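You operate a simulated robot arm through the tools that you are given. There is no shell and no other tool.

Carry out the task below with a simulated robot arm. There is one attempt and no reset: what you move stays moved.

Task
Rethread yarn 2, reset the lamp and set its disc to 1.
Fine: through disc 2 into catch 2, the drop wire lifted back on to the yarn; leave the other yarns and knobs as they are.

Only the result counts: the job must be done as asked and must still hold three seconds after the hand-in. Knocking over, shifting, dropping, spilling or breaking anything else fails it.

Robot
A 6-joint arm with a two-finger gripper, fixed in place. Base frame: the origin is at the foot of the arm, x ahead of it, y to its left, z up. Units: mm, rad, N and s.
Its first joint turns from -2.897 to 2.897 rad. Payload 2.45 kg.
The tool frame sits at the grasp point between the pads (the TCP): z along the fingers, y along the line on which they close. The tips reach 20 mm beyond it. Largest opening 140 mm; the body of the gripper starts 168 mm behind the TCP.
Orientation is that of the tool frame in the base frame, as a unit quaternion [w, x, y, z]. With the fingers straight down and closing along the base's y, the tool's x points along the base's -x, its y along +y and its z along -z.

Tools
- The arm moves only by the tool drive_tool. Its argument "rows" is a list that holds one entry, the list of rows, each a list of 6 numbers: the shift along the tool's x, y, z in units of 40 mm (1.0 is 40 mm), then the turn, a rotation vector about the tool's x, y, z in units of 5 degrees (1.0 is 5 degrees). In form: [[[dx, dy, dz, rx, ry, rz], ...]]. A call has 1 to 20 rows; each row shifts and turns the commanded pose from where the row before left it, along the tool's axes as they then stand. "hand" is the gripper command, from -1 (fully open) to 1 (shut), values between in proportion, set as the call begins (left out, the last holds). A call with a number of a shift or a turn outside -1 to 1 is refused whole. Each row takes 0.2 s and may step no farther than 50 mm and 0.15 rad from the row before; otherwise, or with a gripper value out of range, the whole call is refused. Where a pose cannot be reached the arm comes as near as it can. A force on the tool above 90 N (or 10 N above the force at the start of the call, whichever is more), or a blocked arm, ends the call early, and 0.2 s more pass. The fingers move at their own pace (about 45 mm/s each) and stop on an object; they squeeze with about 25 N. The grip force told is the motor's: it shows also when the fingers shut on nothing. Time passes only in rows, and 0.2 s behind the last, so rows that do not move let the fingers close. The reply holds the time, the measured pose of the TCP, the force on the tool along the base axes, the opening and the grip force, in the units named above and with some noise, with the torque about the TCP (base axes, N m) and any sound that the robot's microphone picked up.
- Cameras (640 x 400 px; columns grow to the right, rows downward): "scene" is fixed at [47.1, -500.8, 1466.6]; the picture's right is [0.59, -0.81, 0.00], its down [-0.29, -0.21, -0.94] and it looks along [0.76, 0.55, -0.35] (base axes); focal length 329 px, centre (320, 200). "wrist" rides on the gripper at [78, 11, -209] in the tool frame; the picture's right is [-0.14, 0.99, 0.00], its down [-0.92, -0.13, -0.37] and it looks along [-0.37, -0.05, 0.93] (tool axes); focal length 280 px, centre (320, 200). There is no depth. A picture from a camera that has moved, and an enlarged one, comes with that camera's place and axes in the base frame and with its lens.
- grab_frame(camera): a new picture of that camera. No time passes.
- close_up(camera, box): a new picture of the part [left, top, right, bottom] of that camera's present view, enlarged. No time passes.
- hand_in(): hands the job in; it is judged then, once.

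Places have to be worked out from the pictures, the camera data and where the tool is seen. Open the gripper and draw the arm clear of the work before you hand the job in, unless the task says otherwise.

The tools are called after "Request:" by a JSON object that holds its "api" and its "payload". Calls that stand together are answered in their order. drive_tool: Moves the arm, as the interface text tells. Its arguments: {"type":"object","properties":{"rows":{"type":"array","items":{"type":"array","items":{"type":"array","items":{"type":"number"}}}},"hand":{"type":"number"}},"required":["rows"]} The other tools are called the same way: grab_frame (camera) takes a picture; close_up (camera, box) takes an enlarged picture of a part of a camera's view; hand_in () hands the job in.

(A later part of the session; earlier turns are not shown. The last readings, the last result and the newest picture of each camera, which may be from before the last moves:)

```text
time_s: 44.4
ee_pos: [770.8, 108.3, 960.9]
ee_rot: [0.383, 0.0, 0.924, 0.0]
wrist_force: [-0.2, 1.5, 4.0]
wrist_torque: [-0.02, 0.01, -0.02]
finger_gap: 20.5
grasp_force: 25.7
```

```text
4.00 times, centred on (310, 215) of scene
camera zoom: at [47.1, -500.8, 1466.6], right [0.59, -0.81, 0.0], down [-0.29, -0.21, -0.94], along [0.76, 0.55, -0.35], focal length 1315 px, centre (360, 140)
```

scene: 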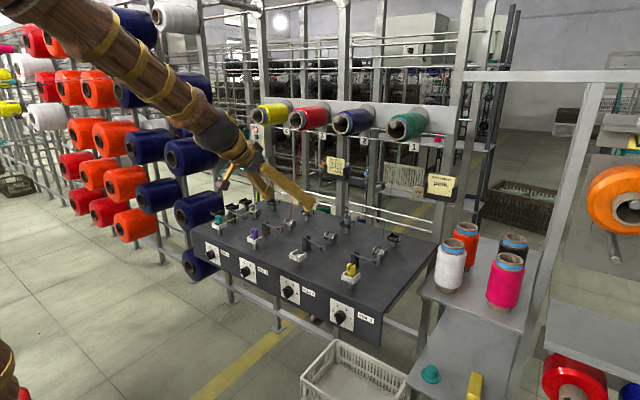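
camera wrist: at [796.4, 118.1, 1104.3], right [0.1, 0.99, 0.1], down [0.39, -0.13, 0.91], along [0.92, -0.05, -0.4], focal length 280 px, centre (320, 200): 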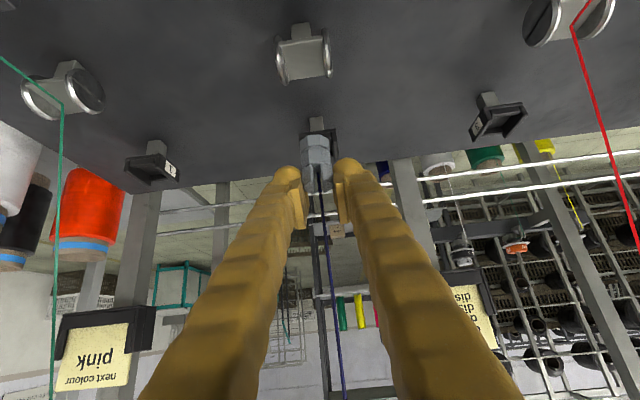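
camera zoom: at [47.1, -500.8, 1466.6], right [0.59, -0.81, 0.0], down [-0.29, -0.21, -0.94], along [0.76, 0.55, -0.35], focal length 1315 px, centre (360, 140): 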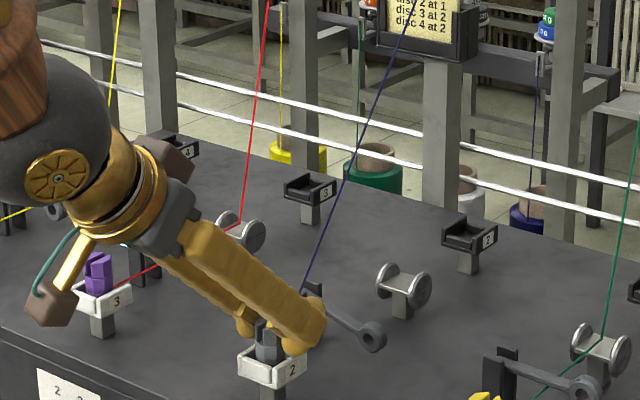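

Seated with 4 N contact. I release to see whether the yarn settles into the disc.

Request:
{"api": "drive_tool", "payload": {"rows": [[[0, 0, 0, 0, 0, 0], [0, 0, 0, 0, 0, 0], [0, 0, 0, 0, 0, 0]]], "hand": 0.28}}

Request:
{"api": "close_up", "payload": {"camera": "scene", "box": [260, 165, 360, 265]}}

Request:
{"api": "grab_frame", "payload": {"camera": "wrist"}}

```text
time_s: 45.2
ee_pos: [770.7, 109.0, 959.8]
ee_rot: [0.382, 0.0, 0.924, 0.0]
wrist_force: [0.4, -0.1, -0.1]
wrist_torque: [0.0, 0.01, 0.0]
finger_gap: 50.5
grasp_force: 0.0
```

```text
4.00 times, centred on (310, 215) of scene
camera zoom: at [47.1, -500.8, 1466.6], right [0.59, -0.81, 0.0], down [-0.29, -0.21, -0.94], along [0.76, 0.55, -0.35], focal length 1315 px, centre (360, 140)
```

zoom: 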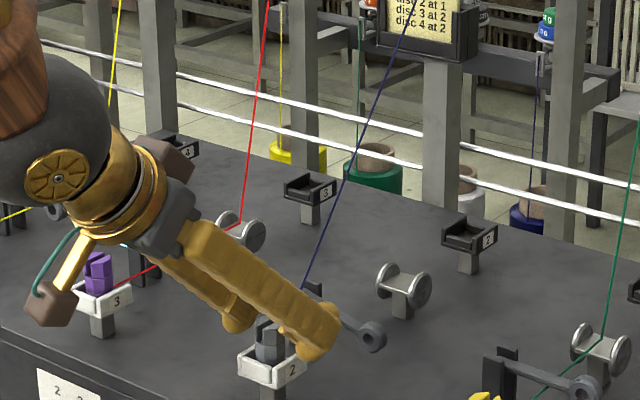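

```text
taken
camera wrist: at [567.8, 119.8, 1053.8], right [0.1, 0.99, 0.1], down [0.39, -0.13, 0.91], along [0.92, -0.05, -0.4], focal length 280 px, centre (320, 200)
```

wrist: 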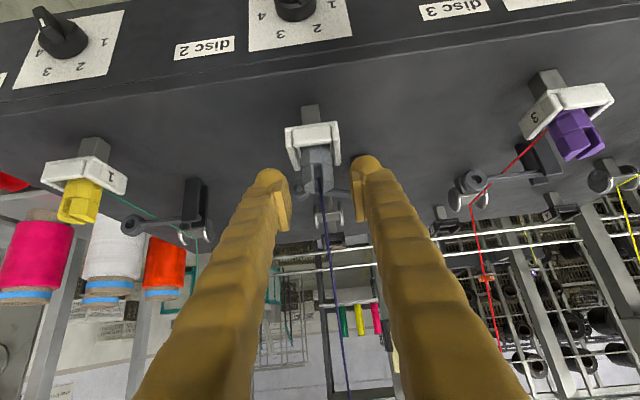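

Released but the yarn still bypasses the disc. I zoom closely to find exactly where the yarn attaches on the peg here and on threaded pegs.

Request:
{"api": "close_up", "payload": {"camera": "wrist", "box": [280, 110, 360, 230]}}

Request:
{"api": "close_up", "payload": {"camera": "wrist", "box": [440, 70, 620, 220]}}

Request:
{"api": "close_up", "payload": {"camera": "wrist", "box": [30, 140, 220, 260]}}

Request:
{"api": "close_up", "payload": {"camera": "scene", "box": [310, 225, 350, 250]}}

```text
3.33 times, centred on (320, 170) of wrist
camera zoom: at [567.8, 119.8, 1053.8], right [0.1, 0.99, 0.1], down [0.39, -0.13, 0.91], along [0.92, -0.05, -0.4], focal length 935 px, centre (320, 300)
```

zoom: 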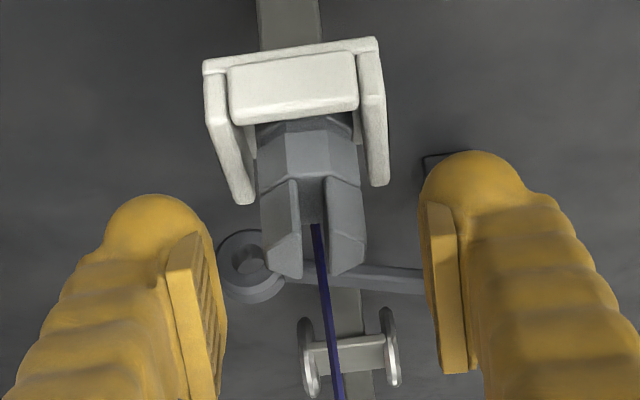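

```text
2.67 times, centred on (530, 145) of wrist
camera zoom: at [567.8, 119.8, 1053.8], right [0.1, 0.99, 0.1], down [0.39, -0.13, 0.91], along [0.92, -0.05, -0.4], focal length 748 px, centre (-240, 347)
```

zoom: 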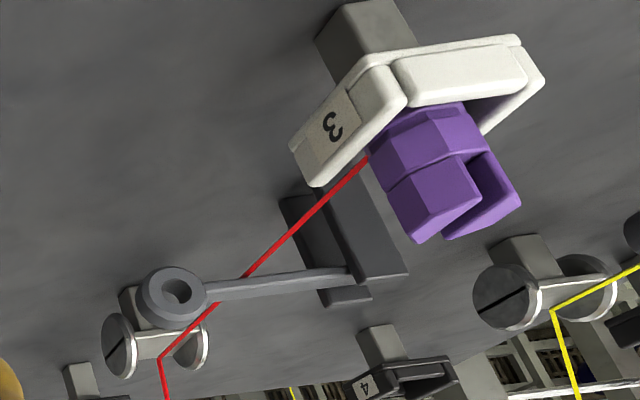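

```text
3.33 times, centred on (125, 200) of wrist
camera zoom: at [567.8, 119.8, 1053.8], right [0.1, 0.99, 0.1], down [0.39, -0.13, 0.91], along [0.92, -0.05, -0.4], focal length 935 px, centre (970, 200)
```

zoom: 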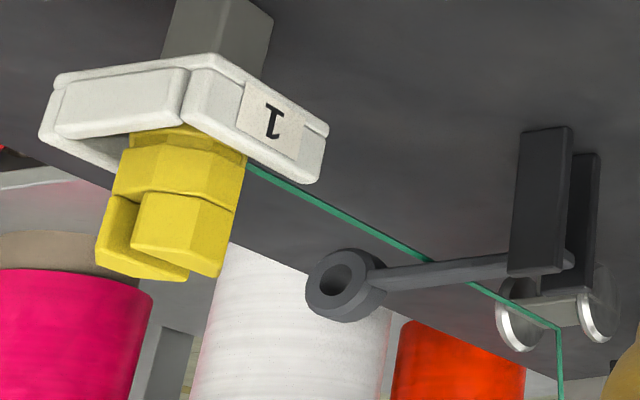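

```text
16.00 times, centred on (330, 238) of scene
camera zoom: at [47.1, -500.8, 1466.6], right [0.59, -0.81, 0.0], down [-0.29, -0.21, -0.94], along [0.76, 0.55, -0.35], focal length 5259 px, centre (160, -400)
```

zoom: 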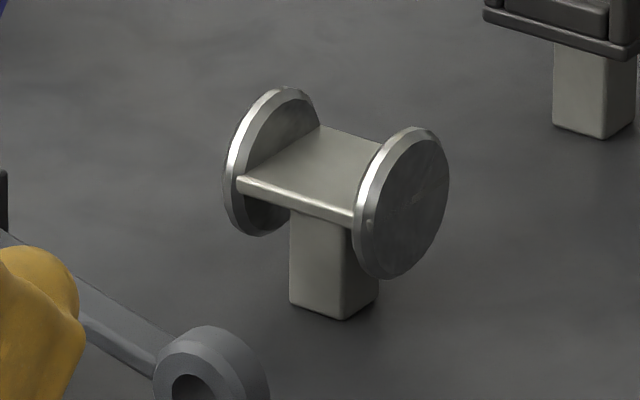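

On threaded pegs the yarn ties in at the groove ~15 mm above the peg's foot, so in front of the disc my yarn end was always above the nip. Plausibly it must be drawn down in front of the disc. I regrip the peg, lift it and move to x≈897, between lever and disc.

Request:
{"api": "drive_tool", "payload": {"rows": [[[0, 0, 0, 0, 0, 0], [0, 0, 0, 0, 0, 0], [0, 0, 0, 0, 0, 0], [0, 0, 0, 0, 0, 0]]], "hand": 1}}

Request:
{"api": "drive_tool", "payload": {"rows": [[[-0.2, 0, -0.2, 0, 0, 0], [-0.3, 0, -0.3, 0, 0, 0], [-0.5, 0, 0.5, 0, 0, 0], [-0.5, 0, 0.5, 0, 0, 0], [-0.5, 0, 0.5, 0, 0, 0], [-0.5, 0, 0.5, 0, 0, 0], [-0.24, 0, 0.24, 0, 0, 0], [0, 0, 0, 0, 0, 0], [0, 0, 0, 0, 0, 0]]]}}

Request:
{"api": "grab_frame", "payload": {"camera": "wrist"}}

Request:
{"api": "close_up", "payload": {"camera": "scene", "box": [275, 195, 355, 255]}}

```text
time_s: 46.2
ee_pos: [771.3, 108.1, 960.1]
ee_rot: [0.383, 0.001, 0.924, 0.0]
wrist_force: [-0.9, 1.2, -0.1]
wrist_torque: [0.01, 0.0, 0.0]
finger_gap: 20.3
grasp_force: 25.1
```

```text
time_s: 48.2
ee_pos: [895.6, 106.8, 991.3]
ee_rot: [0.383, 0.0, 0.924, 0.0]
wrist_force: [-0.3, 0.8, -0.3]
wrist_torque: [0.01, 0.0, -0.01]
finger_gap: 20.4
grasp_force: 25.1
```

```text
taken
camera wrist: at [693.6, 118.7, 1083.4], right [0.1, 0.99, 0.1], down [0.39, -0.13, 0.91], along [0.92, -0.05, -0.4], focal length 280 px, centre (320, 200)
```

wrist: 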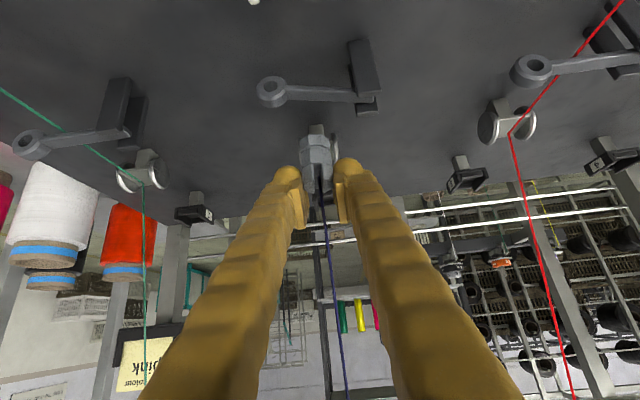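

```text
6.67 times, centred on (315, 225) of scene
camera zoom: at [47.1, -500.8, 1466.6], right [0.59, -0.81, 0.0], down [-0.29, -0.21, -0.94], along [0.76, 0.55, -0.35], focal length 2191 px, centre (353, 33)
```

zoom: 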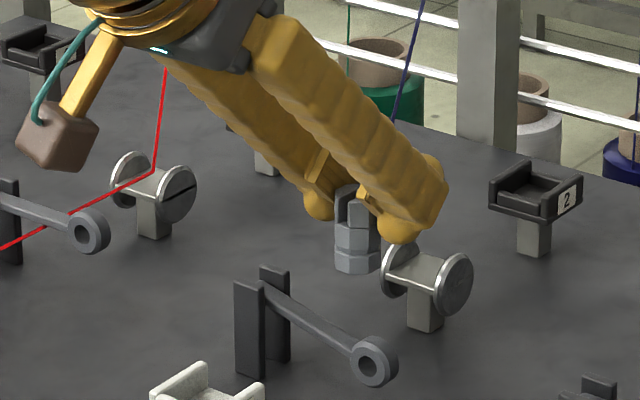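

I lower in front of the disc in stages to TCP z≈952 (peg foot ≈906), watching the force.

Request:
{"api": "drive_tool", "payload": {"rows": [[[0.18, 0.04, 0.18, 0, 0, 0], [0.18, 0, 0.18, 0, 0, 0], [0.18, 0, 0.18, 0, 0, 0], [0.15, 0, 0.15, 0, 0, 0], [0, 0, 0, 0, 0, 0]]]}}

Request:
{"api": "close_up", "payload": {"camera": "scene", "box": [275, 175, 355, 255]}}

Request:
{"api": "close_up", "payload": {"camera": "wrist", "box": [220, 60, 420, 240]}}

```text
time_s: 49.4
ee_pos: [898.2, 110.6, 949.3]
ee_rot: [0.383, 0.0, 0.924, 0.0]
wrist_force: [-0.3, -0.6, -0.1]
wrist_torque: [0.02, 0.02, 0.0]
finger_gap: 20.3
grasp_force: 25.3
```

```text
5.00 times, centred on (315, 215) of scene
camera zoom: at [47.1, -500.8, 1466.6], right [0.59, -0.81, 0.0], down [-0.29, -0.21, -0.94], along [0.76, 0.55, -0.35], focal length 1644 px, centre (345, 125)
```

zoom: 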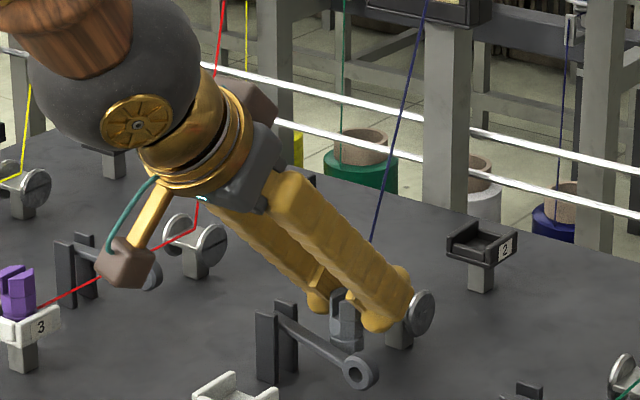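

```text
2.22 times, centred on (320, 150) of wrist
camera zoom: at [694.8, 120.9, 1043.9], right [0.1, 0.99, 0.1], down [0.39, -0.13, 0.91], along [0.92, -0.05, -0.4], focal length 623 px, centre (320, 311)
```

zoom: 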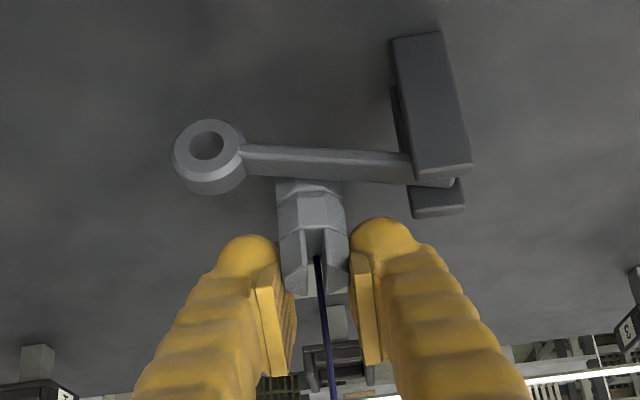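

Nothing changed with the yarn end lowered in front of the disc. The likeliest cause is that the yarn tie was still a few mm above the flange tops when crossing. I'll regrip higher again in the catch, so the peg can slide right on the plate. First lift and return to the catch.

Request:
{"api": "drive_tool", "payload": {"rows": [[[-0.25, -0.03, -0.25, 0, 0, 0], [-0.3, -0.02, -0.3, 0, 0, 0], [-0.2, 0, -0.2, 0, 0, 0], [0.5, 0, -0.5, 0, 0, 0], [0.5, 0, -0.5, 0, 0, 0], [0.5, 0, -0.5, 0, 0, 0], [0.5, 0, -0.5, 0, 0, 0], [0.24, 0, -0.24, 0, 0, 0], [0.2, 0, 0.2, 0, 0, 0], [0, 0, 0, 0, 0, 0], [0, 0, 0, 0, 0, 0]]]}}

Request:
{"api": "close_up", "payload": {"camera": "wrist", "box": [250, 90, 390, 220]}}

```text
time_s: 51.8
ee_pos: [772.9, 109.9, 982.6]
ee_rot: [0.383, -0.001, 0.924, 0.0]
wrist_force: [-0.5, 0.1, -0.3]
wrist_torque: [-0.02, -0.01, -0.01]
finger_gap: 20.2
grasp_force: 24.6
```

```text
3.08 times, centred on (320, 155) of wrist
camera zoom: at [569.2, 120.4, 1075.0], right [0.1, 0.99, 0.1], down [0.39, -0.13, 0.91], along [0.92, -0.05, -0.4], focal length 863 px, centre (320, 338)
```

zoom: 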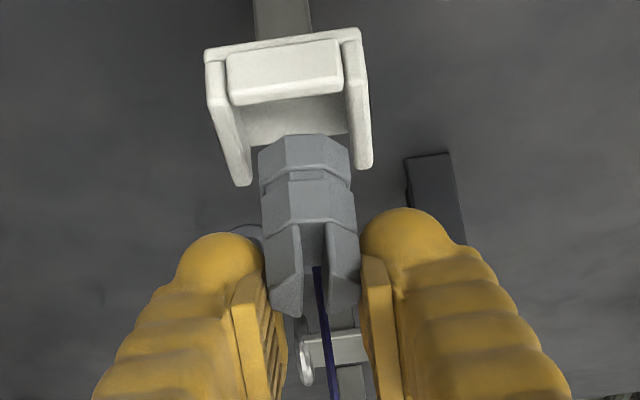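

I correct −1 mm in y and −2 mm in x, and lower to seat in the catch.

Request:
{"api": "drive_tool", "payload": {"rows": [[[0.035, -0.025, -0.035, 0, 0, 0], [0.13, 0, 0.13, 0, 0, 0], [0.13, 0, 0.13, 0, 0, 0], [0.08, 0, 0.08, 0, 0, 0], [0, 0, 0, 0, 0, 0]]]}}

Request:
{"api": "drive_tool", "payload": {"rows": [[[0.035, 0, 0.035, 0, 0, 0], [0, 0, 0, 0, 0, 0]]]}}

```text
time_s: 53.0
ee_pos: [771.1, 106.6, 963.0]
ee_rot: [0.382, -0.001, 0.924, 0.0]
wrist_force: [1.9, 0.2, 0.1]
wrist_torque: [-0.01, -0.08, 0.01]
finger_gap: 20.3
grasp_force: 24.9
```

```text
time_s: 53.6
ee_pos: [769.8, 106.0, 961.3]
ee_rot: [0.383, 0.001, 0.924, 0.0]
wrist_force: [7.0, -0.9, 1.0]
wrist_torque: [-0.05, -0.23, 0.03]
finger_gap: 20.4
grasp_force: 25.7
```

The foot leans on the front wall (7 N); I shift +1.5 mm in x and +1 mm in y, lower a touch, then release and raise for a higher grip.

Request:
{"api": "drive_tool", "payload": {"rows": [[[-0.026, 0.025, 0.026, 0, 0, 0], [0.015, 0, 0.015, 0, 0, 0], [0, 0, 0, 0, 0, 0]]]}}

Request:
{"api": "drive_tool", "payload": {"rows": [[[0, 0, 0, 0, 0, 0], [0, 0, 0, 0, 0, 0], [-0.045, 0, -0.045, 0, 0, 0], [-0.045, 0, -0.045, 0, 0, 0], [0, 0, 0, 0, 0, 0]]], "hand": 0.28}}

Request:
{"api": "close_up", "payload": {"camera": "wrist", "box": [240, 100, 400, 220]}}

Request:
{"api": "close_up", "payload": {"camera": "scene", "box": [270, 220, 334, 270]}}

```text
time_s: 54.4
ee_pos: [769.1, 107.9, 959.8]
ee_rot: [0.382, 0.0, 0.924, 0.001]
wrist_force: [-1.7, -1.3, 11.4]
wrist_torque: [-0.07, 0.19, -0.04]
finger_gap: 20.4
grasp_force: 24.7
```

```text
time_s: 55.6
ee_pos: [771.1, 108.0, 964.0]
ee_rot: [0.383, 0.0, 0.924, 0.0]
wrist_force: [-0.4, -0.3, 0.1]
wrist_torque: [0.03, 0.0, -0.01]
finger_gap: 50.5
grasp_force: 0.1
```

```text
3.33 times, centred on (320, 160) of wrist
camera zoom: at [567.1, 119.2, 1057.6], right [0.1, 0.99, 0.1], down [0.39, -0.13, 0.91], along [0.92, -0.05, -0.4], focal length 935 px, centre (320, 333)
```

zoom: 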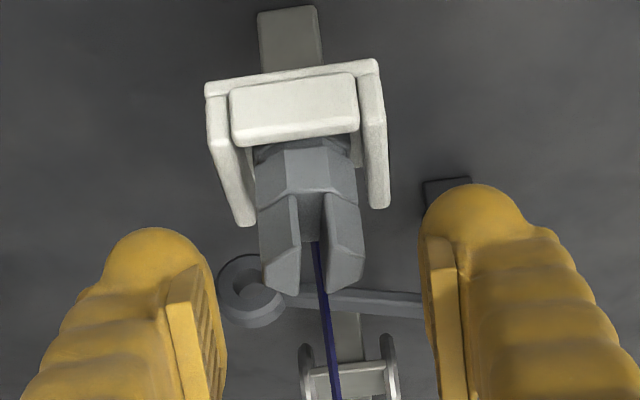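

```text
8.00 times, centred on (302, 245) of scene
camera zoom: at [47.1, -500.8, 1466.6], right [0.59, -0.81, 0.0], down [-0.29, -0.21, -0.94], along [0.76, 0.55, -0.35], focal length 2630 px, centre (464, -160)
```

zoom: 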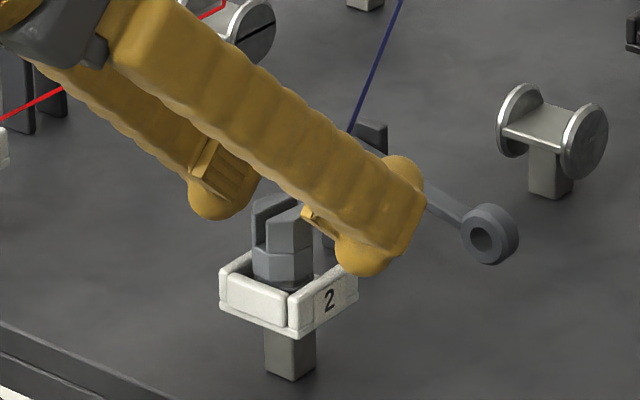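

The pads will overlap the top ~11 mm of the peg. I shift −1 mm in y and close.

Request:
{"api": "drive_tool", "payload": {"rows": [[[0, -0.025, 0, 0, 0, 0], [0, 0, 0, 0, 0, 0], [0, 0, 0, 0, 0, 0], [0, 0, 0, 0, 0, 0], [0, 0, 0, 0, 0, 0]]], "hand": 1}}

Request:
{"api": "drive_tool", "payload": {"rows": [[[-0.2, 0, -0.2, 0, 0, 0], [-0.3, 0, -0.3, 0, 0, 0], [-0.37, 0, -0.37, 0, 0, 0], [0, 0, 0, 0, 0, 0]]]}}

Request:
{"api": "close_up", "payload": {"camera": "scene", "box": [270, 210, 334, 260]}}

Request:
{"api": "close_up", "payload": {"camera": "wrist", "box": [250, 90, 390, 220]}}

```text
time_s: 56.8
ee_pos: [770.4, 106.7, 965.0]
ee_rot: [0.383, 0.0, 0.924, 0.0]
wrist_force: [1.0, -0.4, 0.7]
wrist_torque: [0.04, -0.02, -0.01]
finger_gap: 20.5
grasp_force: 25.2
```

```text
time_s: 57.8
ee_pos: [771.4, 109.2, 1014.8]
ee_rot: [0.383, -0.001, 0.924, 0.001]
wrist_force: [0.1, 0.1, -0.8]
wrist_torque: [0.02, 0.04, -0.03]
finger_gap: 20.2
grasp_force: 25.2
```

```text
8.00 times, centred on (302, 235) of scene
camera zoom: at [47.1, -500.8, 1466.6], right [0.59, -0.81, 0.0], down [-0.29, -0.21, -0.94], along [0.76, 0.55, -0.35], focal length 2630 px, centre (464, -80)
```

zoom: 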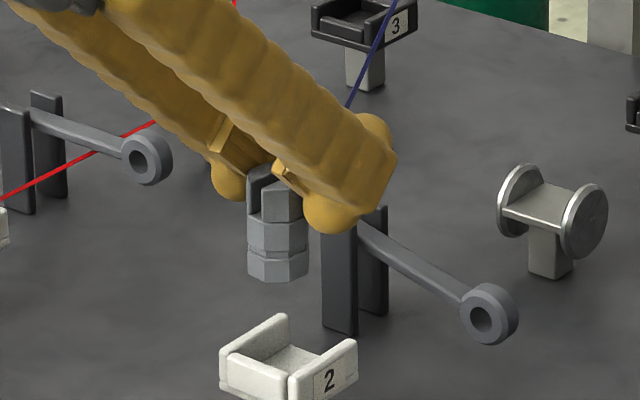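

```text
3.08 times, centred on (320, 155) of wrist
camera zoom: at [567.5, 120.0, 1107.0], right [0.1, 0.99, 0.1], down [0.39, -0.13, 0.91], along [0.92, -0.05, -0.4], focal length 863 px, centre (320, 338)
```

zoom: 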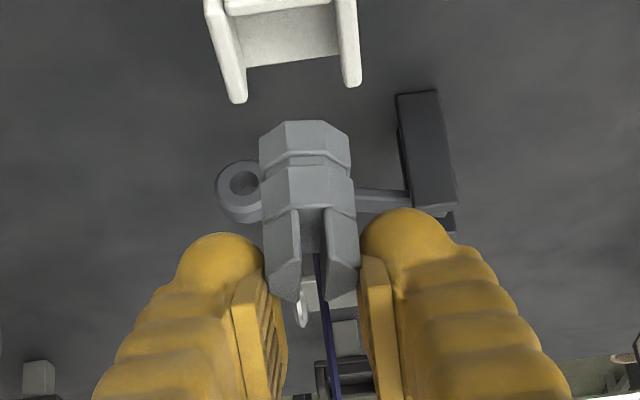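

Firm and upright, with more of the peg exposed. I carry it back over the disc to x≈1000 at this height.

Request:
{"api": "drive_tool", "payload": {"rows": [[[-0.6, 0, 0.6, 0, 0, 0], [-0.6, 0, 0.6, 0, 0, 0], [-0.6, 0, 0.6, 0, 0, 0], [-0.6, 0, 0.6, 0, 0, 0], [-0.6, 0, 0.6, 0, 0, 0], [-0.6, 0, 0.6, 0, 0, 0], [-0.45, 0, 0.45, 0, 0, 0], [0.25, 0, 0.25, 0, 0, 0], [0.25, 0, 0.25, 0, 0, 0], [0.14, 0, 0.14, 0, 0, 0], [0.1, 0, -0.1, 0, 0, 0], [0.1, 0, -0.1, 0, 0, 0], [0.1, 0, -0.1, 0, 0, 0], [0, 0, 0, 0, 0, 0], [0, 0, 0, 0, 0, 0]]]}}

Request:
{"api": "close_up", "payload": {"camera": "wrist", "box": [260, 65, 380, 155]}}

Request:
{"api": "close_up", "payload": {"camera": "scene", "box": [305, 205, 345, 235]}}

```text
time_s: 61.0
ee_pos: [983.0, 108.2, 977.7]
ee_rot: [0.382, 0.0, 0.924, 0.0]
wrist_force: [-0.4, -0.1, 0.0]
wrist_torque: [0.01, 0.0, -0.04]
finger_gap: 20.1
grasp_force: 25.0
```

```text
4.44 times, centred on (320, 110) of wrist
camera zoom: at [780.5, 118.2, 1071.1], right [0.1, 0.99, 0.1], down [0.39, -0.13, 0.91], along [0.92, -0.05, -0.4], focal length 1246 px, centre (320, 600)
```

zoom: 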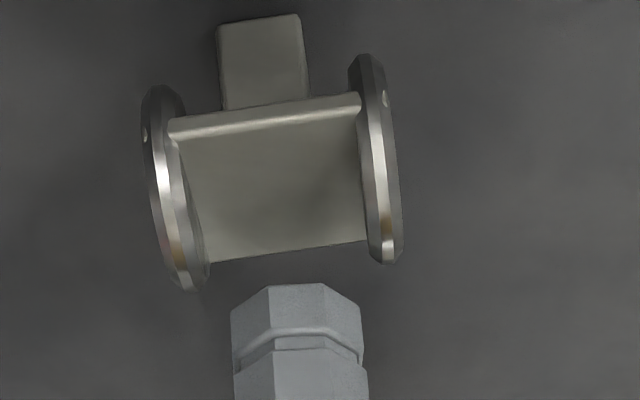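

```text
13.33 times, centred on (325, 220) of scene
camera zoom: at [47.1, -500.8, 1466.6], right [0.59, -0.81, 0.0], down [-0.29, -0.21, -0.94], along [0.76, 0.55, -0.35], focal length 4383 px, centre (253, -67)
```

zoom: 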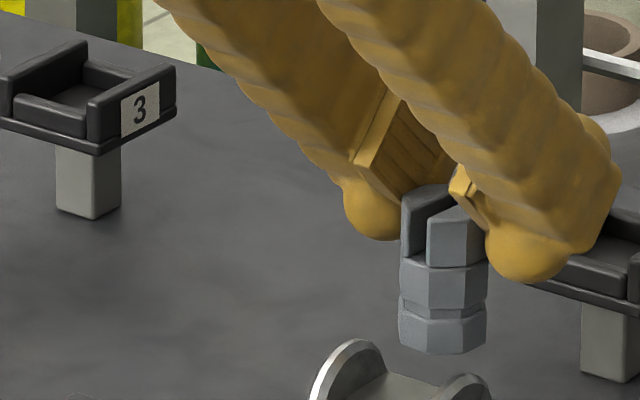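

Disc is +1.5 mm; I correct, lower 4 mm, and move to the disc's centre.

Request:
{"api": "drive_tool", "payload": {"rows": [[[0, 0.038, 0, 0, 0, 0], [0.07, 0, 0.07, 0, 0, 0], [0, 0, 0, 0, 0, 0]]]}}

Request:
{"api": "close_up", "payload": {"camera": "wrist", "box": [260, 65, 380, 155]}}

Request:
{"api": "drive_tool", "payload": {"rows": [[[0.08, 0, -0.08, 0, 0, 0], [0.08, 0, -0.08, 0, 0, 0], [0, 0, 0, 0, 0, 0]]]}}

Request:
{"api": "close_up", "payload": {"camera": "wrist", "box": [260, 75, 380, 165]}}

Request:
{"api": "close_up", "payload": {"camera": "scene", "box": [305, 210, 345, 240]}}

```text
time_s: 61.8
ee_pos: [983.6, 110.0, 974.3]
ee_rot: [0.382, 0.001, 0.924, 0.0]
wrist_force: [0.4, 0.3, 0.2]
wrist_torque: [-0.02, 0.03, 0.02]
finger_gap: 20.3
grasp_force: 24.4
```

```text
4.44 times, centred on (320, 110) of wrist
camera zoom: at [780.8, 119.1, 1067.0], right [0.1, 0.99, 0.1], down [0.39, -0.13, 0.91], along [0.92, -0.05, -0.4], focal length 1246 px, centre (320, 600)
```

zoom: 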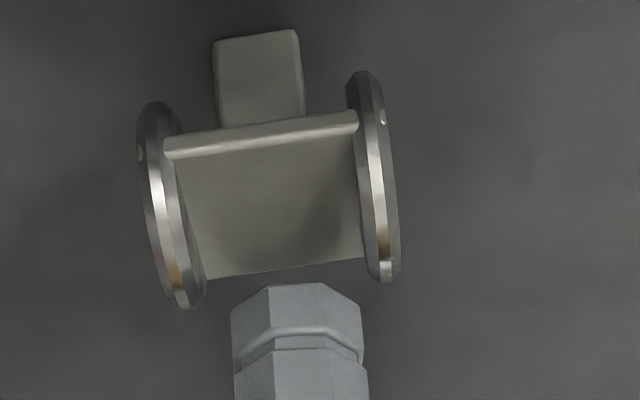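

```text
time_s: 62.6
ee_pos: [974.3, 107.7, 974.9]
ee_rot: [0.383, 0.0, 0.924, -0.001]
wrist_force: [0.8, 0.8, -0.1]
wrist_torque: [0.02, 0.02, 0.02]
finger_gap: 19.9
grasp_force: 25.1
```

```text
4.44 times, centred on (320, 120) of wrist
camera zoom: at [771.4, 118.6, 1067.1], right [0.1, 0.99, 0.1], down [0.39, -0.13, 0.91], along [0.92, -0.05, -0.4], focal length 1246 px, centre (320, 556)
```

zoom: 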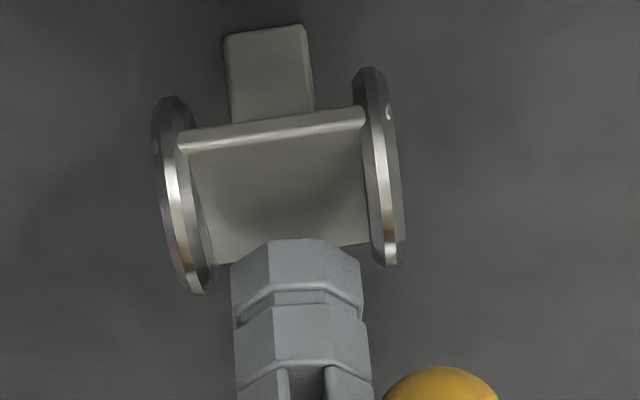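

```text
13.33 times, centred on (325, 225) of scene
camera zoom: at [47.1, -500.8, 1466.6], right [0.59, -0.81, 0.0], down [-0.29, -0.21, -0.94], along [0.76, 0.55, -0.35], focal length 4383 px, centre (253, -133)
```

zoom: 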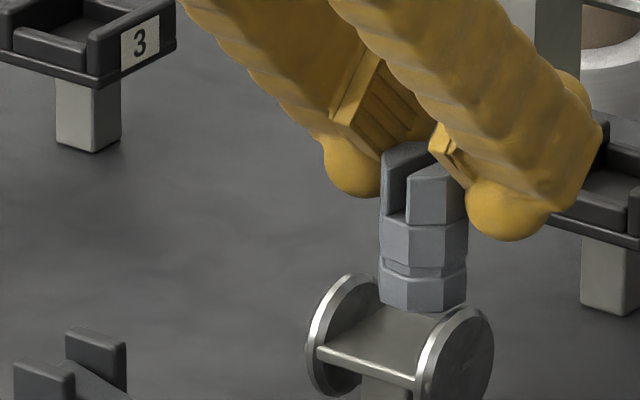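

I correct +1.2 mm again and go to the disc's centre, then lower in 1.5 mm steps until I feel the plate.

Request:
{"api": "drive_tool", "payload": {"rows": [[[0, 0.03, 0, 0, 0, 0], [0.13, 0, -0.13, 0, 0, 0], [0.13, 0, -0.13, 0, 0, 0], [0.12, 0, -0.12, 0, 0, 0], [0, 0, 0, 0, 0, 0]]]}}

Request:
{"api": "drive_tool", "payload": {"rows": [[[0.027, 0, 0.027, 0, 0, 0], [0, 0, 0, 0, 0, 0]]]}}

Request:
{"api": "close_up", "payload": {"camera": "scene", "box": [305, 210, 345, 240]}}

Request:
{"api": "close_up", "payload": {"camera": "wrist", "box": [260, 95, 380, 185]}}

```text
time_s: 63.8
ee_pos: [952.8, 110.5, 972.7]
ee_rot: [0.383, 0.0, 0.924, 0.0]
wrist_force: [-0.8, -1.2, 0.0]
wrist_torque: [0.01, 0.02, 0.0]
finger_gap: 20.1
grasp_force: 25.2
```

```text
time_s: 64.4
ee_pos: [952.8, 110.0, 972.6]
ee_rot: [0.383, 0.001, 0.924, -0.001]
wrist_force: [-0.6, 0.1, -0.5]
wrist_torque: [0.0, 0.01, 0.01]
finger_gap: 19.9
grasp_force: 25.1
```

```text
13.33 times, centred on (325, 225) of scene
camera zoom: at [47.1, -500.8, 1466.6], right [0.59, -0.81, 0.0], down [-0.29, -0.21, -0.94], along [0.76, 0.55, -0.35], focal length 4383 px, centre (253, -133)
```

zoom: 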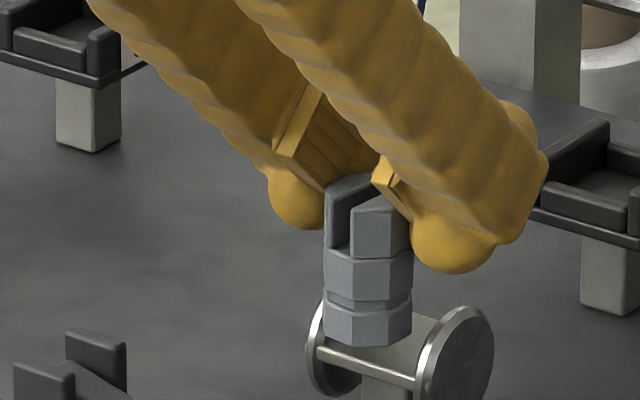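

```text
4.44 times, centred on (320, 140) of wrist
camera zoom: at [748.7, 121.4, 1065.3], right [0.1, 0.99, 0.1], down [0.39, -0.13, 0.91], along [0.92, -0.05, -0.4], focal length 1246 px, centre (320, 467)
```

zoom: 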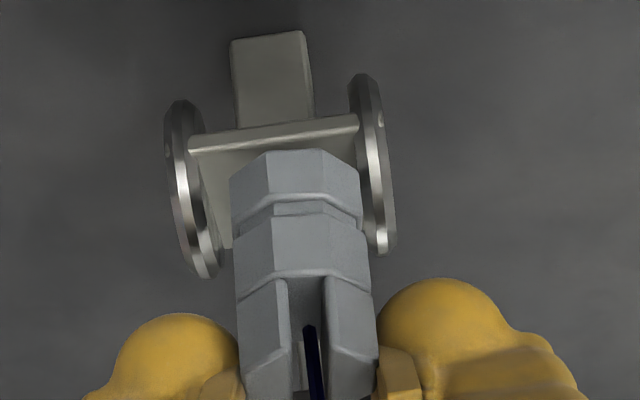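

The arm has drifted ~1.9 mm to +y; I correct that and lower in 2 mm steps to feel for the plate.

Request:
{"api": "drive_tool", "payload": {"rows": [[[0, -0.045, 0, 0, 0, 0], [0.035, 0, 0.035, 0, 0, 0], [0, 0, 0, 0, 0, 0]]]}}

Request:
{"api": "drive_tool", "payload": {"rows": [[[0.027, 0, 0.027, 0, 0, 0], [0, 0, 0, 0, 0, 0]]]}}

Request:
{"api": "close_up", "payload": {"camera": "scene", "box": [305, 210, 345, 240]}}

Request:
{"api": "close_up", "payload": {"camera": "wrist", "box": [260, 95, 380, 185]}}

```text
time_s: 65.2
ee_pos: [952.2, 108.0, 969.9]
ee_rot: [0.383, 0.0, 0.924, 0.0]
wrist_force: [-0.2, -0.1, 0.7]
wrist_torque: [-0.04, -0.05, 0.05]
finger_gap: 19.7
grasp_force: 24.8
```

```text
time_s: 65.8
ee_pos: [951.6, 109.1, 968.7]
ee_rot: [0.383, 0.0, 0.924, 0.0]
wrist_force: [-1.1, -0.3, 0.2]
wrist_torque: [0.0, 0.03, -0.01]
finger_gap: 20.0
grasp_force: 24.9
```

```text
13.33 times, centred on (325, 225) of scene
camera zoom: at [47.1, -500.8, 1466.6], right [0.59, -0.81, 0.0], down [-0.29, -0.21, -0.94], along [0.76, 0.55, -0.35], focal length 4383 px, centre (253, -133)
```

zoom: 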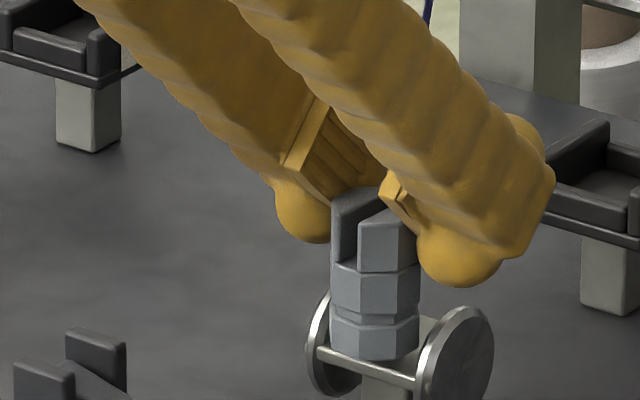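

```text
4.44 times, centred on (320, 140) of wrist
camera zoom: at [748.7, 119.0, 1061.9], right [0.1, 0.99, 0.1], down [0.39, -0.13, 0.91], along [0.92, -0.05, -0.4], focal length 1246 px, centre (320, 467)
```

zoom: 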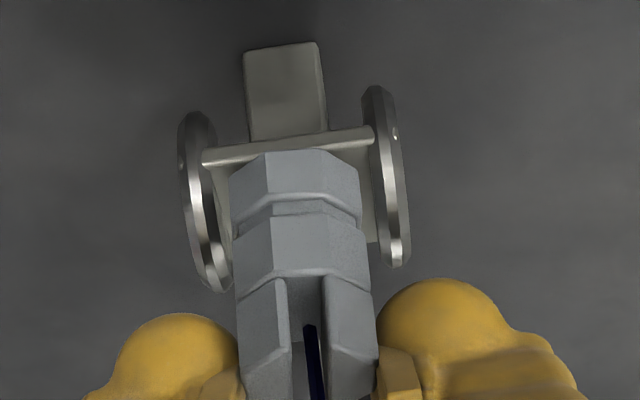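

Still no contact and fingers ~6 mm above the flanges. I lower a further 1.5 mm, twice, feeling for the plate.

Request:
{"api": "drive_tool", "payload": {"rows": [[[0.027, 0, 0.027, 0, 0, 0], [0, 0, 0, 0, 0, 0]]]}}

Request:
{"api": "drive_tool", "payload": {"rows": [[[0.027, 0, 0.027, 0, 0, 0], [0, 0, 0, 0, 0, 0]]]}}

Request:
{"api": "close_up", "payload": {"camera": "scene", "box": [305, 210, 345, 240]}}

Request:
{"api": "close_up", "payload": {"camera": "scene", "box": [310, 100, 390, 240]}}

```text
time_s: 66.4
ee_pos: [951.9, 108.2, 967.1]
ee_rot: [0.384, 0.0, 0.923, 0.0]
wrist_force: [-0.3, 0.2, -0.5]
wrist_torque: [0.01, 0.03, -0.03]
finger_gap: 19.7
grasp_force: 24.6
```

```text
time_s: 67.0
ee_pos: [951.0, 108.8, 966.4]
ee_rot: [0.383, 0.001, 0.924, 0.0]
wrist_force: [-0.3, -0.5, -0.6]
wrist_torque: [0.03, 0.01, -0.02]
finger_gap: 19.6
grasp_force: 25.3
```

```text
13.33 times, centred on (325, 225) of scene
camera zoom: at [47.1, -500.8, 1466.6], right [0.59, -0.81, 0.0], down [-0.29, -0.21, -0.94], along [0.76, 0.55, -0.35], focal length 4383 px, centre (253, -133)
```

zoom: 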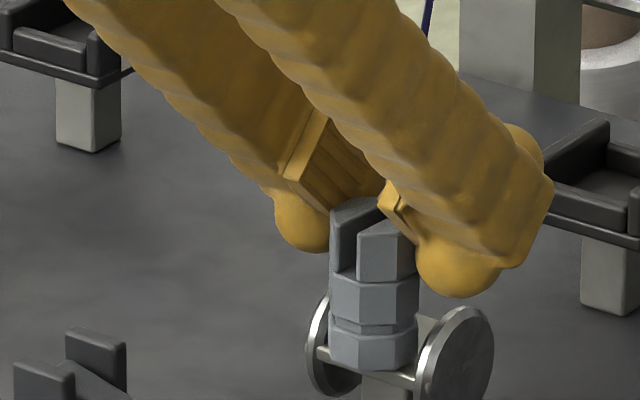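

```text
2.86 times, centred on (350, 170) of scene
camera zoom: at [47.1, -500.8, 1466.6], right [0.59, -0.81, 0.0], down [-0.29, -0.21, -0.94], along [0.76, 0.55, -0.35], focal length 939 px, centre (234, 286)
```

zoom: 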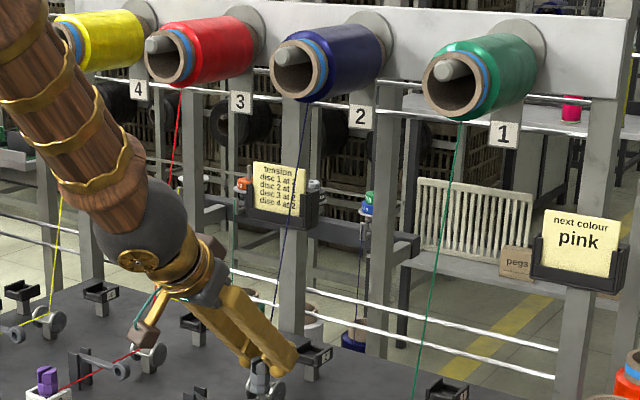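

The peg foot is now at plate level with no load. I draw it forward slowly from here and watch the yarn.

Request:
{"api": "drive_tool", "payload": {"rows": [[[0.07, 0, -0.07, 0, 0, 0], [0.07, 0, -0.07, 0, 0, 0], [0.07, 0, -0.07, 0, 0, 0], [0.1, 0, -0.1, 0, 0, 0], [0.1, 0, -0.1, 0, 0, 0], [0.12, 0, -0.12, 0, 0, 0], [0.12, 0, -0.12, 0, 0, 0], [0, 0, 0, 0, 0, 0]]]}}

Request:
{"api": "close_up", "payload": {"camera": "scene", "box": [285, 170, 365, 250]}}

Request:
{"api": "close_up", "payload": {"camera": "wrist", "box": [260, 75, 380, 185]}}

```text
time_s: 68.8
ee_pos: [915.4, 106.8, 967.0]
ee_rot: [0.382, 0.0, 0.924, 0.0]
wrist_force: [-0.6, 0.2, -0.3]
wrist_torque: [-0.03, 0.01, -0.01]
finger_gap: 19.8
grasp_force: 25.1
```

```text
5.00 times, centred on (325, 210) of scene
camera zoom: at [47.1, -500.8, 1466.6], right [0.59, -0.81, 0.0], down [-0.29, -0.21, -0.94], along [0.76, 0.55, -0.35], focal length 1644 px, centre (295, 150)
```

zoom: 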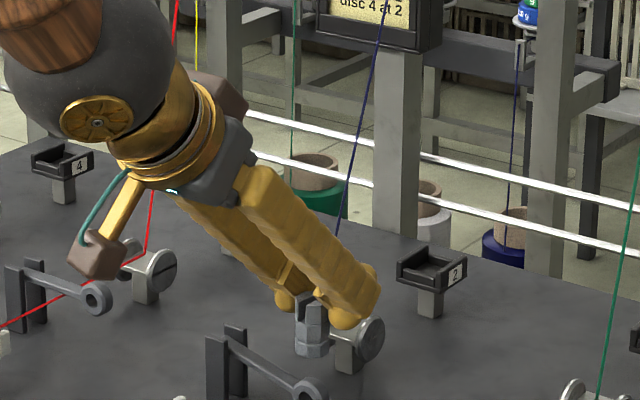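

```text
3.64 times, centred on (320, 130) of wrist
camera zoom: at [712.2, 118.2, 1059.3], right [0.1, 0.99, 0.1], down [0.39, -0.13, 0.91], along [0.92, -0.05, -0.4], focal length 1020 px, centre (320, 454)
```

zoom: 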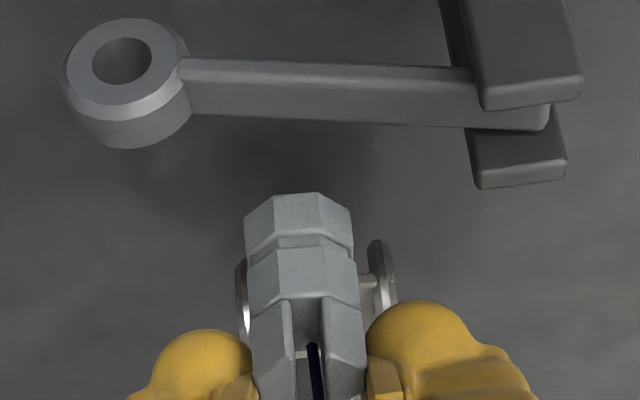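

Still straight. The threaded nip sits mid-height in the opening (plate +7.5 mm), so the tie must pass lower still. I go back into the gap (same height, known clear), recheck alignment there, and lower until I really touch the plate.

Request:
{"api": "drive_tool", "payload": {"rows": [[[-0.12, 0.04, 0.12, 0, 0, 0], [-0.12, 0, 0.12, 0, 0, 0], [-0.12, 0, 0.12, 0, 0, 0], [-0.1, 0, 0.1, 0, 0, 0], [-0.1, 0, 0.1, 0, 0, 0], [-0.09, 0, 0.09, 0, 0, 0], [0, 0, 0, 0, 0, 0]]]}}

Request:
{"api": "close_up", "payload": {"camera": "wrist", "box": [260, 95, 380, 185]}}

Request:
{"api": "close_up", "payload": {"camera": "scene", "box": [310, 212, 342, 236]}}

```text
time_s: 70.4
ee_pos: [952.1, 110.5, 966.4]
ee_rot: [0.382, 0.0, 0.924, 0.0]
wrist_force: [0.3, 0.2, -0.3]
wrist_torque: [0.01, -0.01, -0.01]
finger_gap: 19.8
grasp_force: 24.6
```

```text
4.44 times, centred on (320, 140) of wrist
camera zoom: at [748.8, 120.8, 1059.5], right [0.1, 0.99, 0.1], down [0.39, -0.13, 0.91], along [0.92, -0.05, -0.4], focal length 1246 px, centre (320, 467)
```

zoom: 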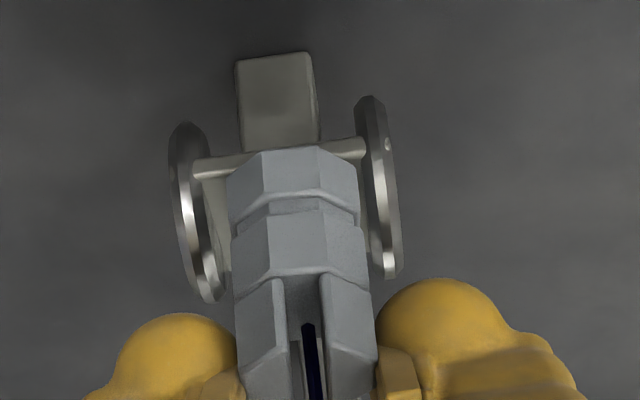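

```text
16.00 times, centred on (326, 224) of scene
camera zoom: at [47.1, -500.8, 1466.6], right [0.59, -0.81, 0.0], down [-0.29, -0.21, -0.94], along [0.76, 0.55, -0.35], focal length 5259 px, centre (224, -184)
```

zoom: 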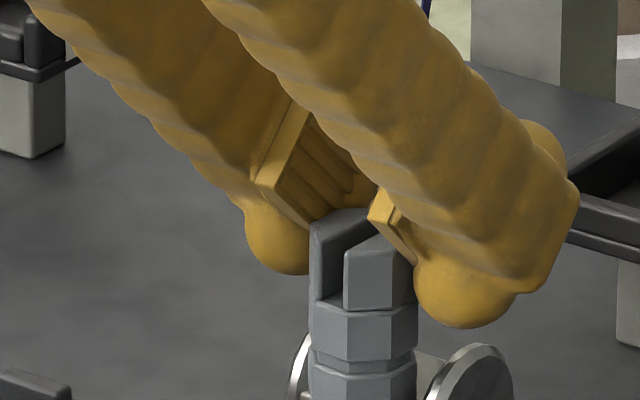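

The peg is ~1.5 mm to +y in the gap; I correct that and lower in 1 mm steps for plate contact.

Request:
{"api": "drive_tool", "payload": {"rows": [[[0, -0.038, 0, 0, 0, 0], [0.018, 0, 0.018, 0, 0, 0], [0, 0, 0, 0, 0, 0]]]}}

Request:
{"api": "drive_tool", "payload": {"rows": [[[0.018, 0, 0.018, 0, 0, 0], [0, 0, 0, 0, 0, 0]]]}}

Request:
{"api": "drive_tool", "payload": {"rows": [[[0.018, 0, 0.018, 0, 0, 0], [0, 0, 0, 0, 0, 0]]]}}

Request:
{"api": "close_up", "payload": {"camera": "scene", "box": [305, 215, 345, 245]}}

```text
time_s: 71.2
ee_pos: [952.2, 108.6, 964.5]
ee_rot: [0.382, 0.0, 0.924, 0.001]
wrist_force: [-0.3, 0.2, 4.2]
wrist_torque: [-0.06, 0.06, -0.01]
finger_gap: 19.6
grasp_force: 25.2
```

```text
time_s: 71.8
ee_pos: [952.7, 108.0, 962.5]
ee_rot: [0.384, 0.001, 0.923, 0.0]
wrist_force: [1.5, 0.6, 18.3]
wrist_torque: [-0.03, 0.11, -0.06]
finger_gap: 19.6
grasp_force: 24.7
```

```text
time_s: 72.4
ee_pos: [952.8, 108.2, 963.1]
ee_rot: [0.383, 0.001, 0.924, 0.0]
wrist_force: [5.0, 2.9, 19.6]
wrist_torque: [0.05, -0.02, -0.04]
finger_gap: 19.7
grasp_force: 25.2
```

```text
13.33 times, centred on (325, 230) of scene
camera zoom: at [47.1, -500.8, 1466.6], right [0.59, -0.81, 0.0], down [-0.29, -0.21, -0.94], along [0.76, 0.55, -0.35], focal length 4383 px, centre (253, -200)
```

zoom: 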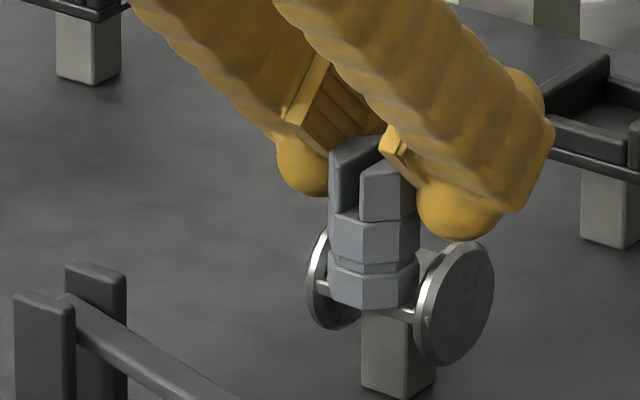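

Plate contact is at TCP z≈965. I raise 2 mm to just skim the plate and draw forward through the front of the disc once more.

Request:
{"api": "drive_tool", "payload": {"rows": [[[-0.035, 0, -0.035, 0, 0, 0], [0, 0, 0, 0, 0, 0]]]}}

Request:
{"api": "drive_tool", "payload": {"rows": [[[0.05, 0, -0.05, 0, 0, 0], [0.05, 0, -0.05, 0, 0, 0], [0.05, 0, -0.05, 0, 0, 0], [0.05, 0, -0.05, 0, 0, 0], [0.05, 0, -0.05, 0, 0, 0], [0.05, 0, -0.05, 0, 0, 0], [0.1, 0, -0.1, 0, 0, 0], [0.1, 0, -0.1, 0, 0, 0], [0, 0, 0, 0, 0, 0]]]}}

Request:
{"api": "close_up", "payload": {"camera": "scene", "box": [285, 170, 365, 250]}}

```text
time_s: 73.0
ee_pos: [950.9, 107.1, 962.7]
ee_rot: [0.382, 0.0, 0.924, 0.0]
wrist_force: [1.0, 0.5, -1.4]
wrist_torque: [0.01, 0.0, -0.02]
finger_gap: 19.3
grasp_force: 25.4
```

```text
time_s: 75.0
ee_pos: [923.9, 108.6, 964.8]
ee_rot: [0.383, 0.001, 0.924, 0.0]
wrist_force: [0.4, 0.1, 1.2]
wrist_torque: [0.02, 0.01, 0.02]
finger_gap: 19.3
grasp_force: 24.9
```

```text
5.00 times, centred on (325, 210) of scene
camera zoom: at [47.1, -500.8, 1466.6], right [0.59, -0.81, 0.0], down [-0.29, -0.21, -0.94], along [0.76, 0.55, -0.35], focal length 1644 px, centre (295, 150)
```

zoom: 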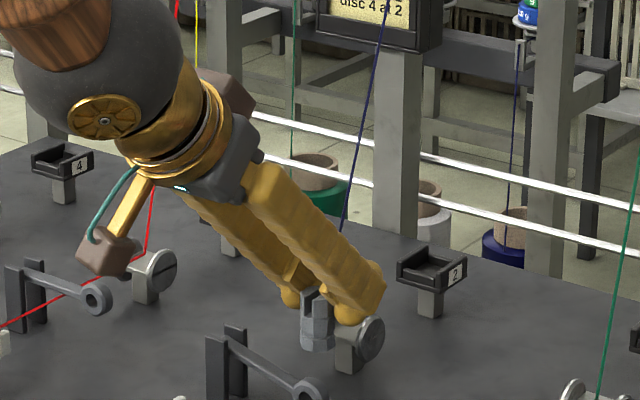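

I measure the visible yarn's slope precisely to see if it now bends behind the fingers.

Request:
{"api": "close_up", "payload": {"camera": "scene", "box": [336, 120, 376, 220]}}

Request:
{"api": "close_up", "payload": {"camera": "scene", "box": [330, 190, 362, 214]}}

Request:
{"api": "close_up", "payload": {"camera": "wrist", "box": [270, 120, 370, 220]}}

Request:
{"api": "grab_frame", "payload": {"camera": "wrist"}}

```text
4.00 times, centred on (356, 170) of scene
camera zoom: at [47.1, -500.8, 1466.6], right [0.59, -0.81, 0.0], down [-0.29, -0.21, -0.94], along [0.76, 0.55, -0.35], focal length 1315 px, centre (176, 320)
```

zoom: 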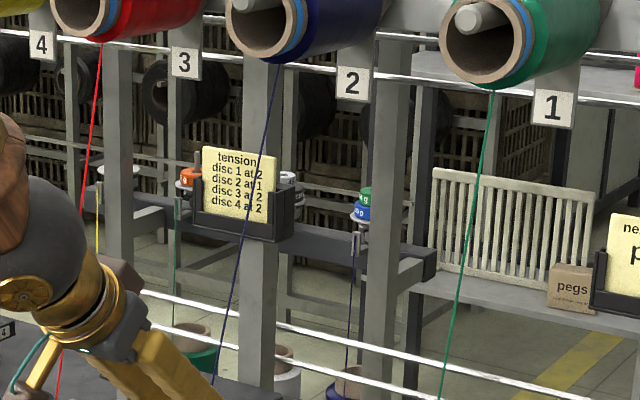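

```text
16.00 times, centred on (346, 202) of scene
camera zoom: at [47.1, -500.8, 1466.6], right [0.59, -0.81, 0.0], down [-0.29, -0.21, -0.94], along [0.76, 0.55, -0.35], focal length 5259 px, centre (-96, 168)
```

zoom: 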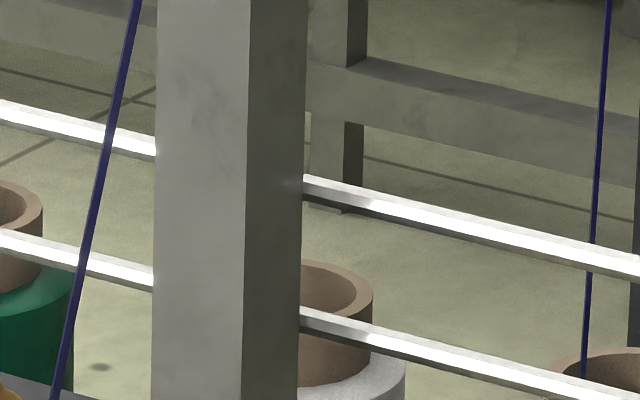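

```text
4.00 times, centred on (320, 170) of wrist
camera zoom: at [720.9, 119.3, 1058.2], right [0.1, 0.99, 0.1], down [0.39, -0.13, 0.91], along [0.92, -0.05, -0.4], focal length 1122 px, centre (320, 320)
```

zoom: 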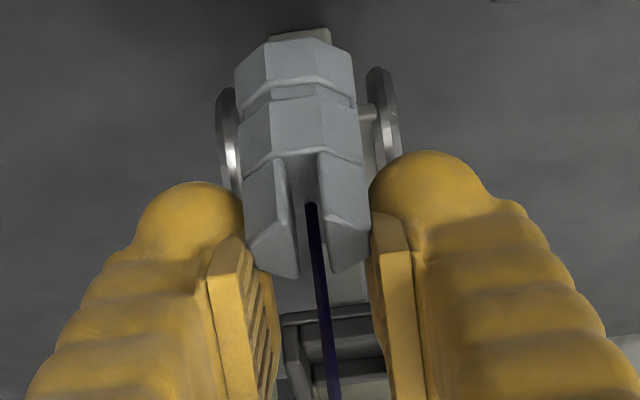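

```text
taken
camera wrist: at [720.9, 119.3, 1058.2], right [0.1, 0.99, 0.1], down [0.39, -0.13, 0.91], along [0.92, -0.05, -0.4], focal length 280 px, centre (320, 200)
```

wrist: 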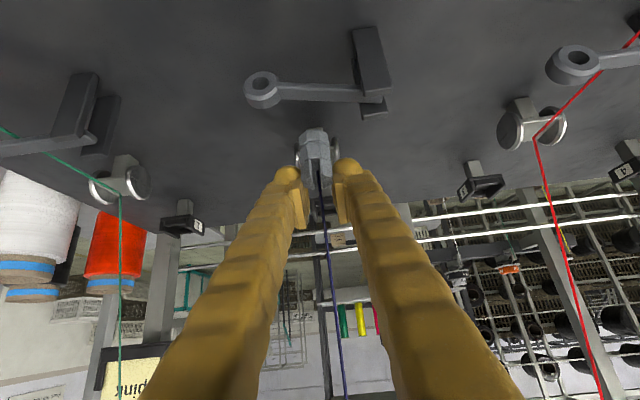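

Reviewing the numbers: in each pass I crossed the disc's centre plane high and dipped only afterwards, so a full low crossing from behind was never made. The press has also slid the peg up ~3 mm in the grip, so I return to the catch to regrip, then do one full low pass.

Request:
{"api": "drive_tool", "payload": {"rows": [[[-0.25, 0, -0.25, 0, 0, 0], [-0.25, 0, -0.25, 0, 0, 0], [0.5, 0, -0.5, 0, 0, 0], [0.5, 0, -0.5, 0, 0, 0], [0.5, 0, -0.5, 0, 0, 0], [0.5, 0, -0.5, 0, 0, 0], [0.5, 0, -0.5, 0, 0, 0], [0.2, 0, -0.2, 0, 0, 0], [0, 0, 0, 0, 0, 0], [0, 0, 0, 0, 0, 0]]]}}

Request:
{"api": "close_up", "payload": {"camera": "wrist", "box": [250, 60, 390, 220]}}

Request:
{"api": "close_up", "payload": {"camera": "scene", "box": [270, 210, 334, 260]}}

```text
time_s: 77.2
ee_pos: [768.8, 106.0, 991.7]
ee_rot: [0.383, 0.0, 0.924, 0.0]
wrist_force: [-0.4, -0.9, -0.2]
wrist_torque: [-0.03, 0.01, 0.0]
finger_gap: 19.3
grasp_force: 25.2
```

```text
2.50 times, centred on (320, 140) of wrist
camera zoom: at [565.5, 117.1, 1086.1], right [0.1, 0.99, 0.1], down [0.39, -0.13, 0.91], along [0.92, -0.05, -0.4], focal length 701 px, centre (320, 350)
```

zoom: 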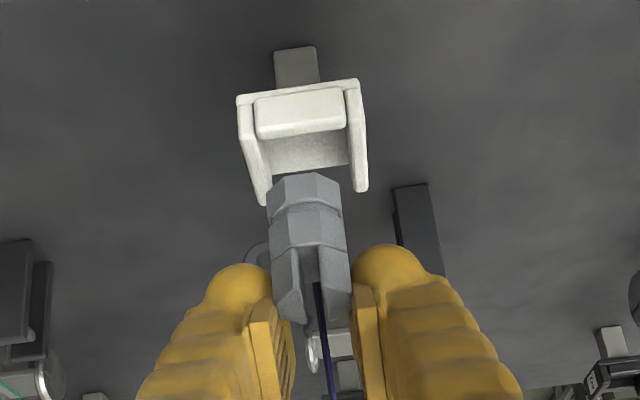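

```text
8.00 times, centred on (302, 235) of scene
camera zoom: at [47.1, -500.8, 1466.6], right [0.59, -0.81, 0.0], down [-0.29, -0.21, -0.94], along [0.76, 0.55, -0.35], focal length 2630 px, centre (464, -80)
```

zoom: 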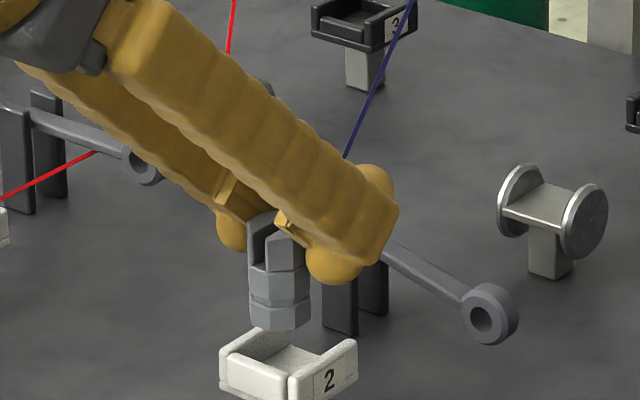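

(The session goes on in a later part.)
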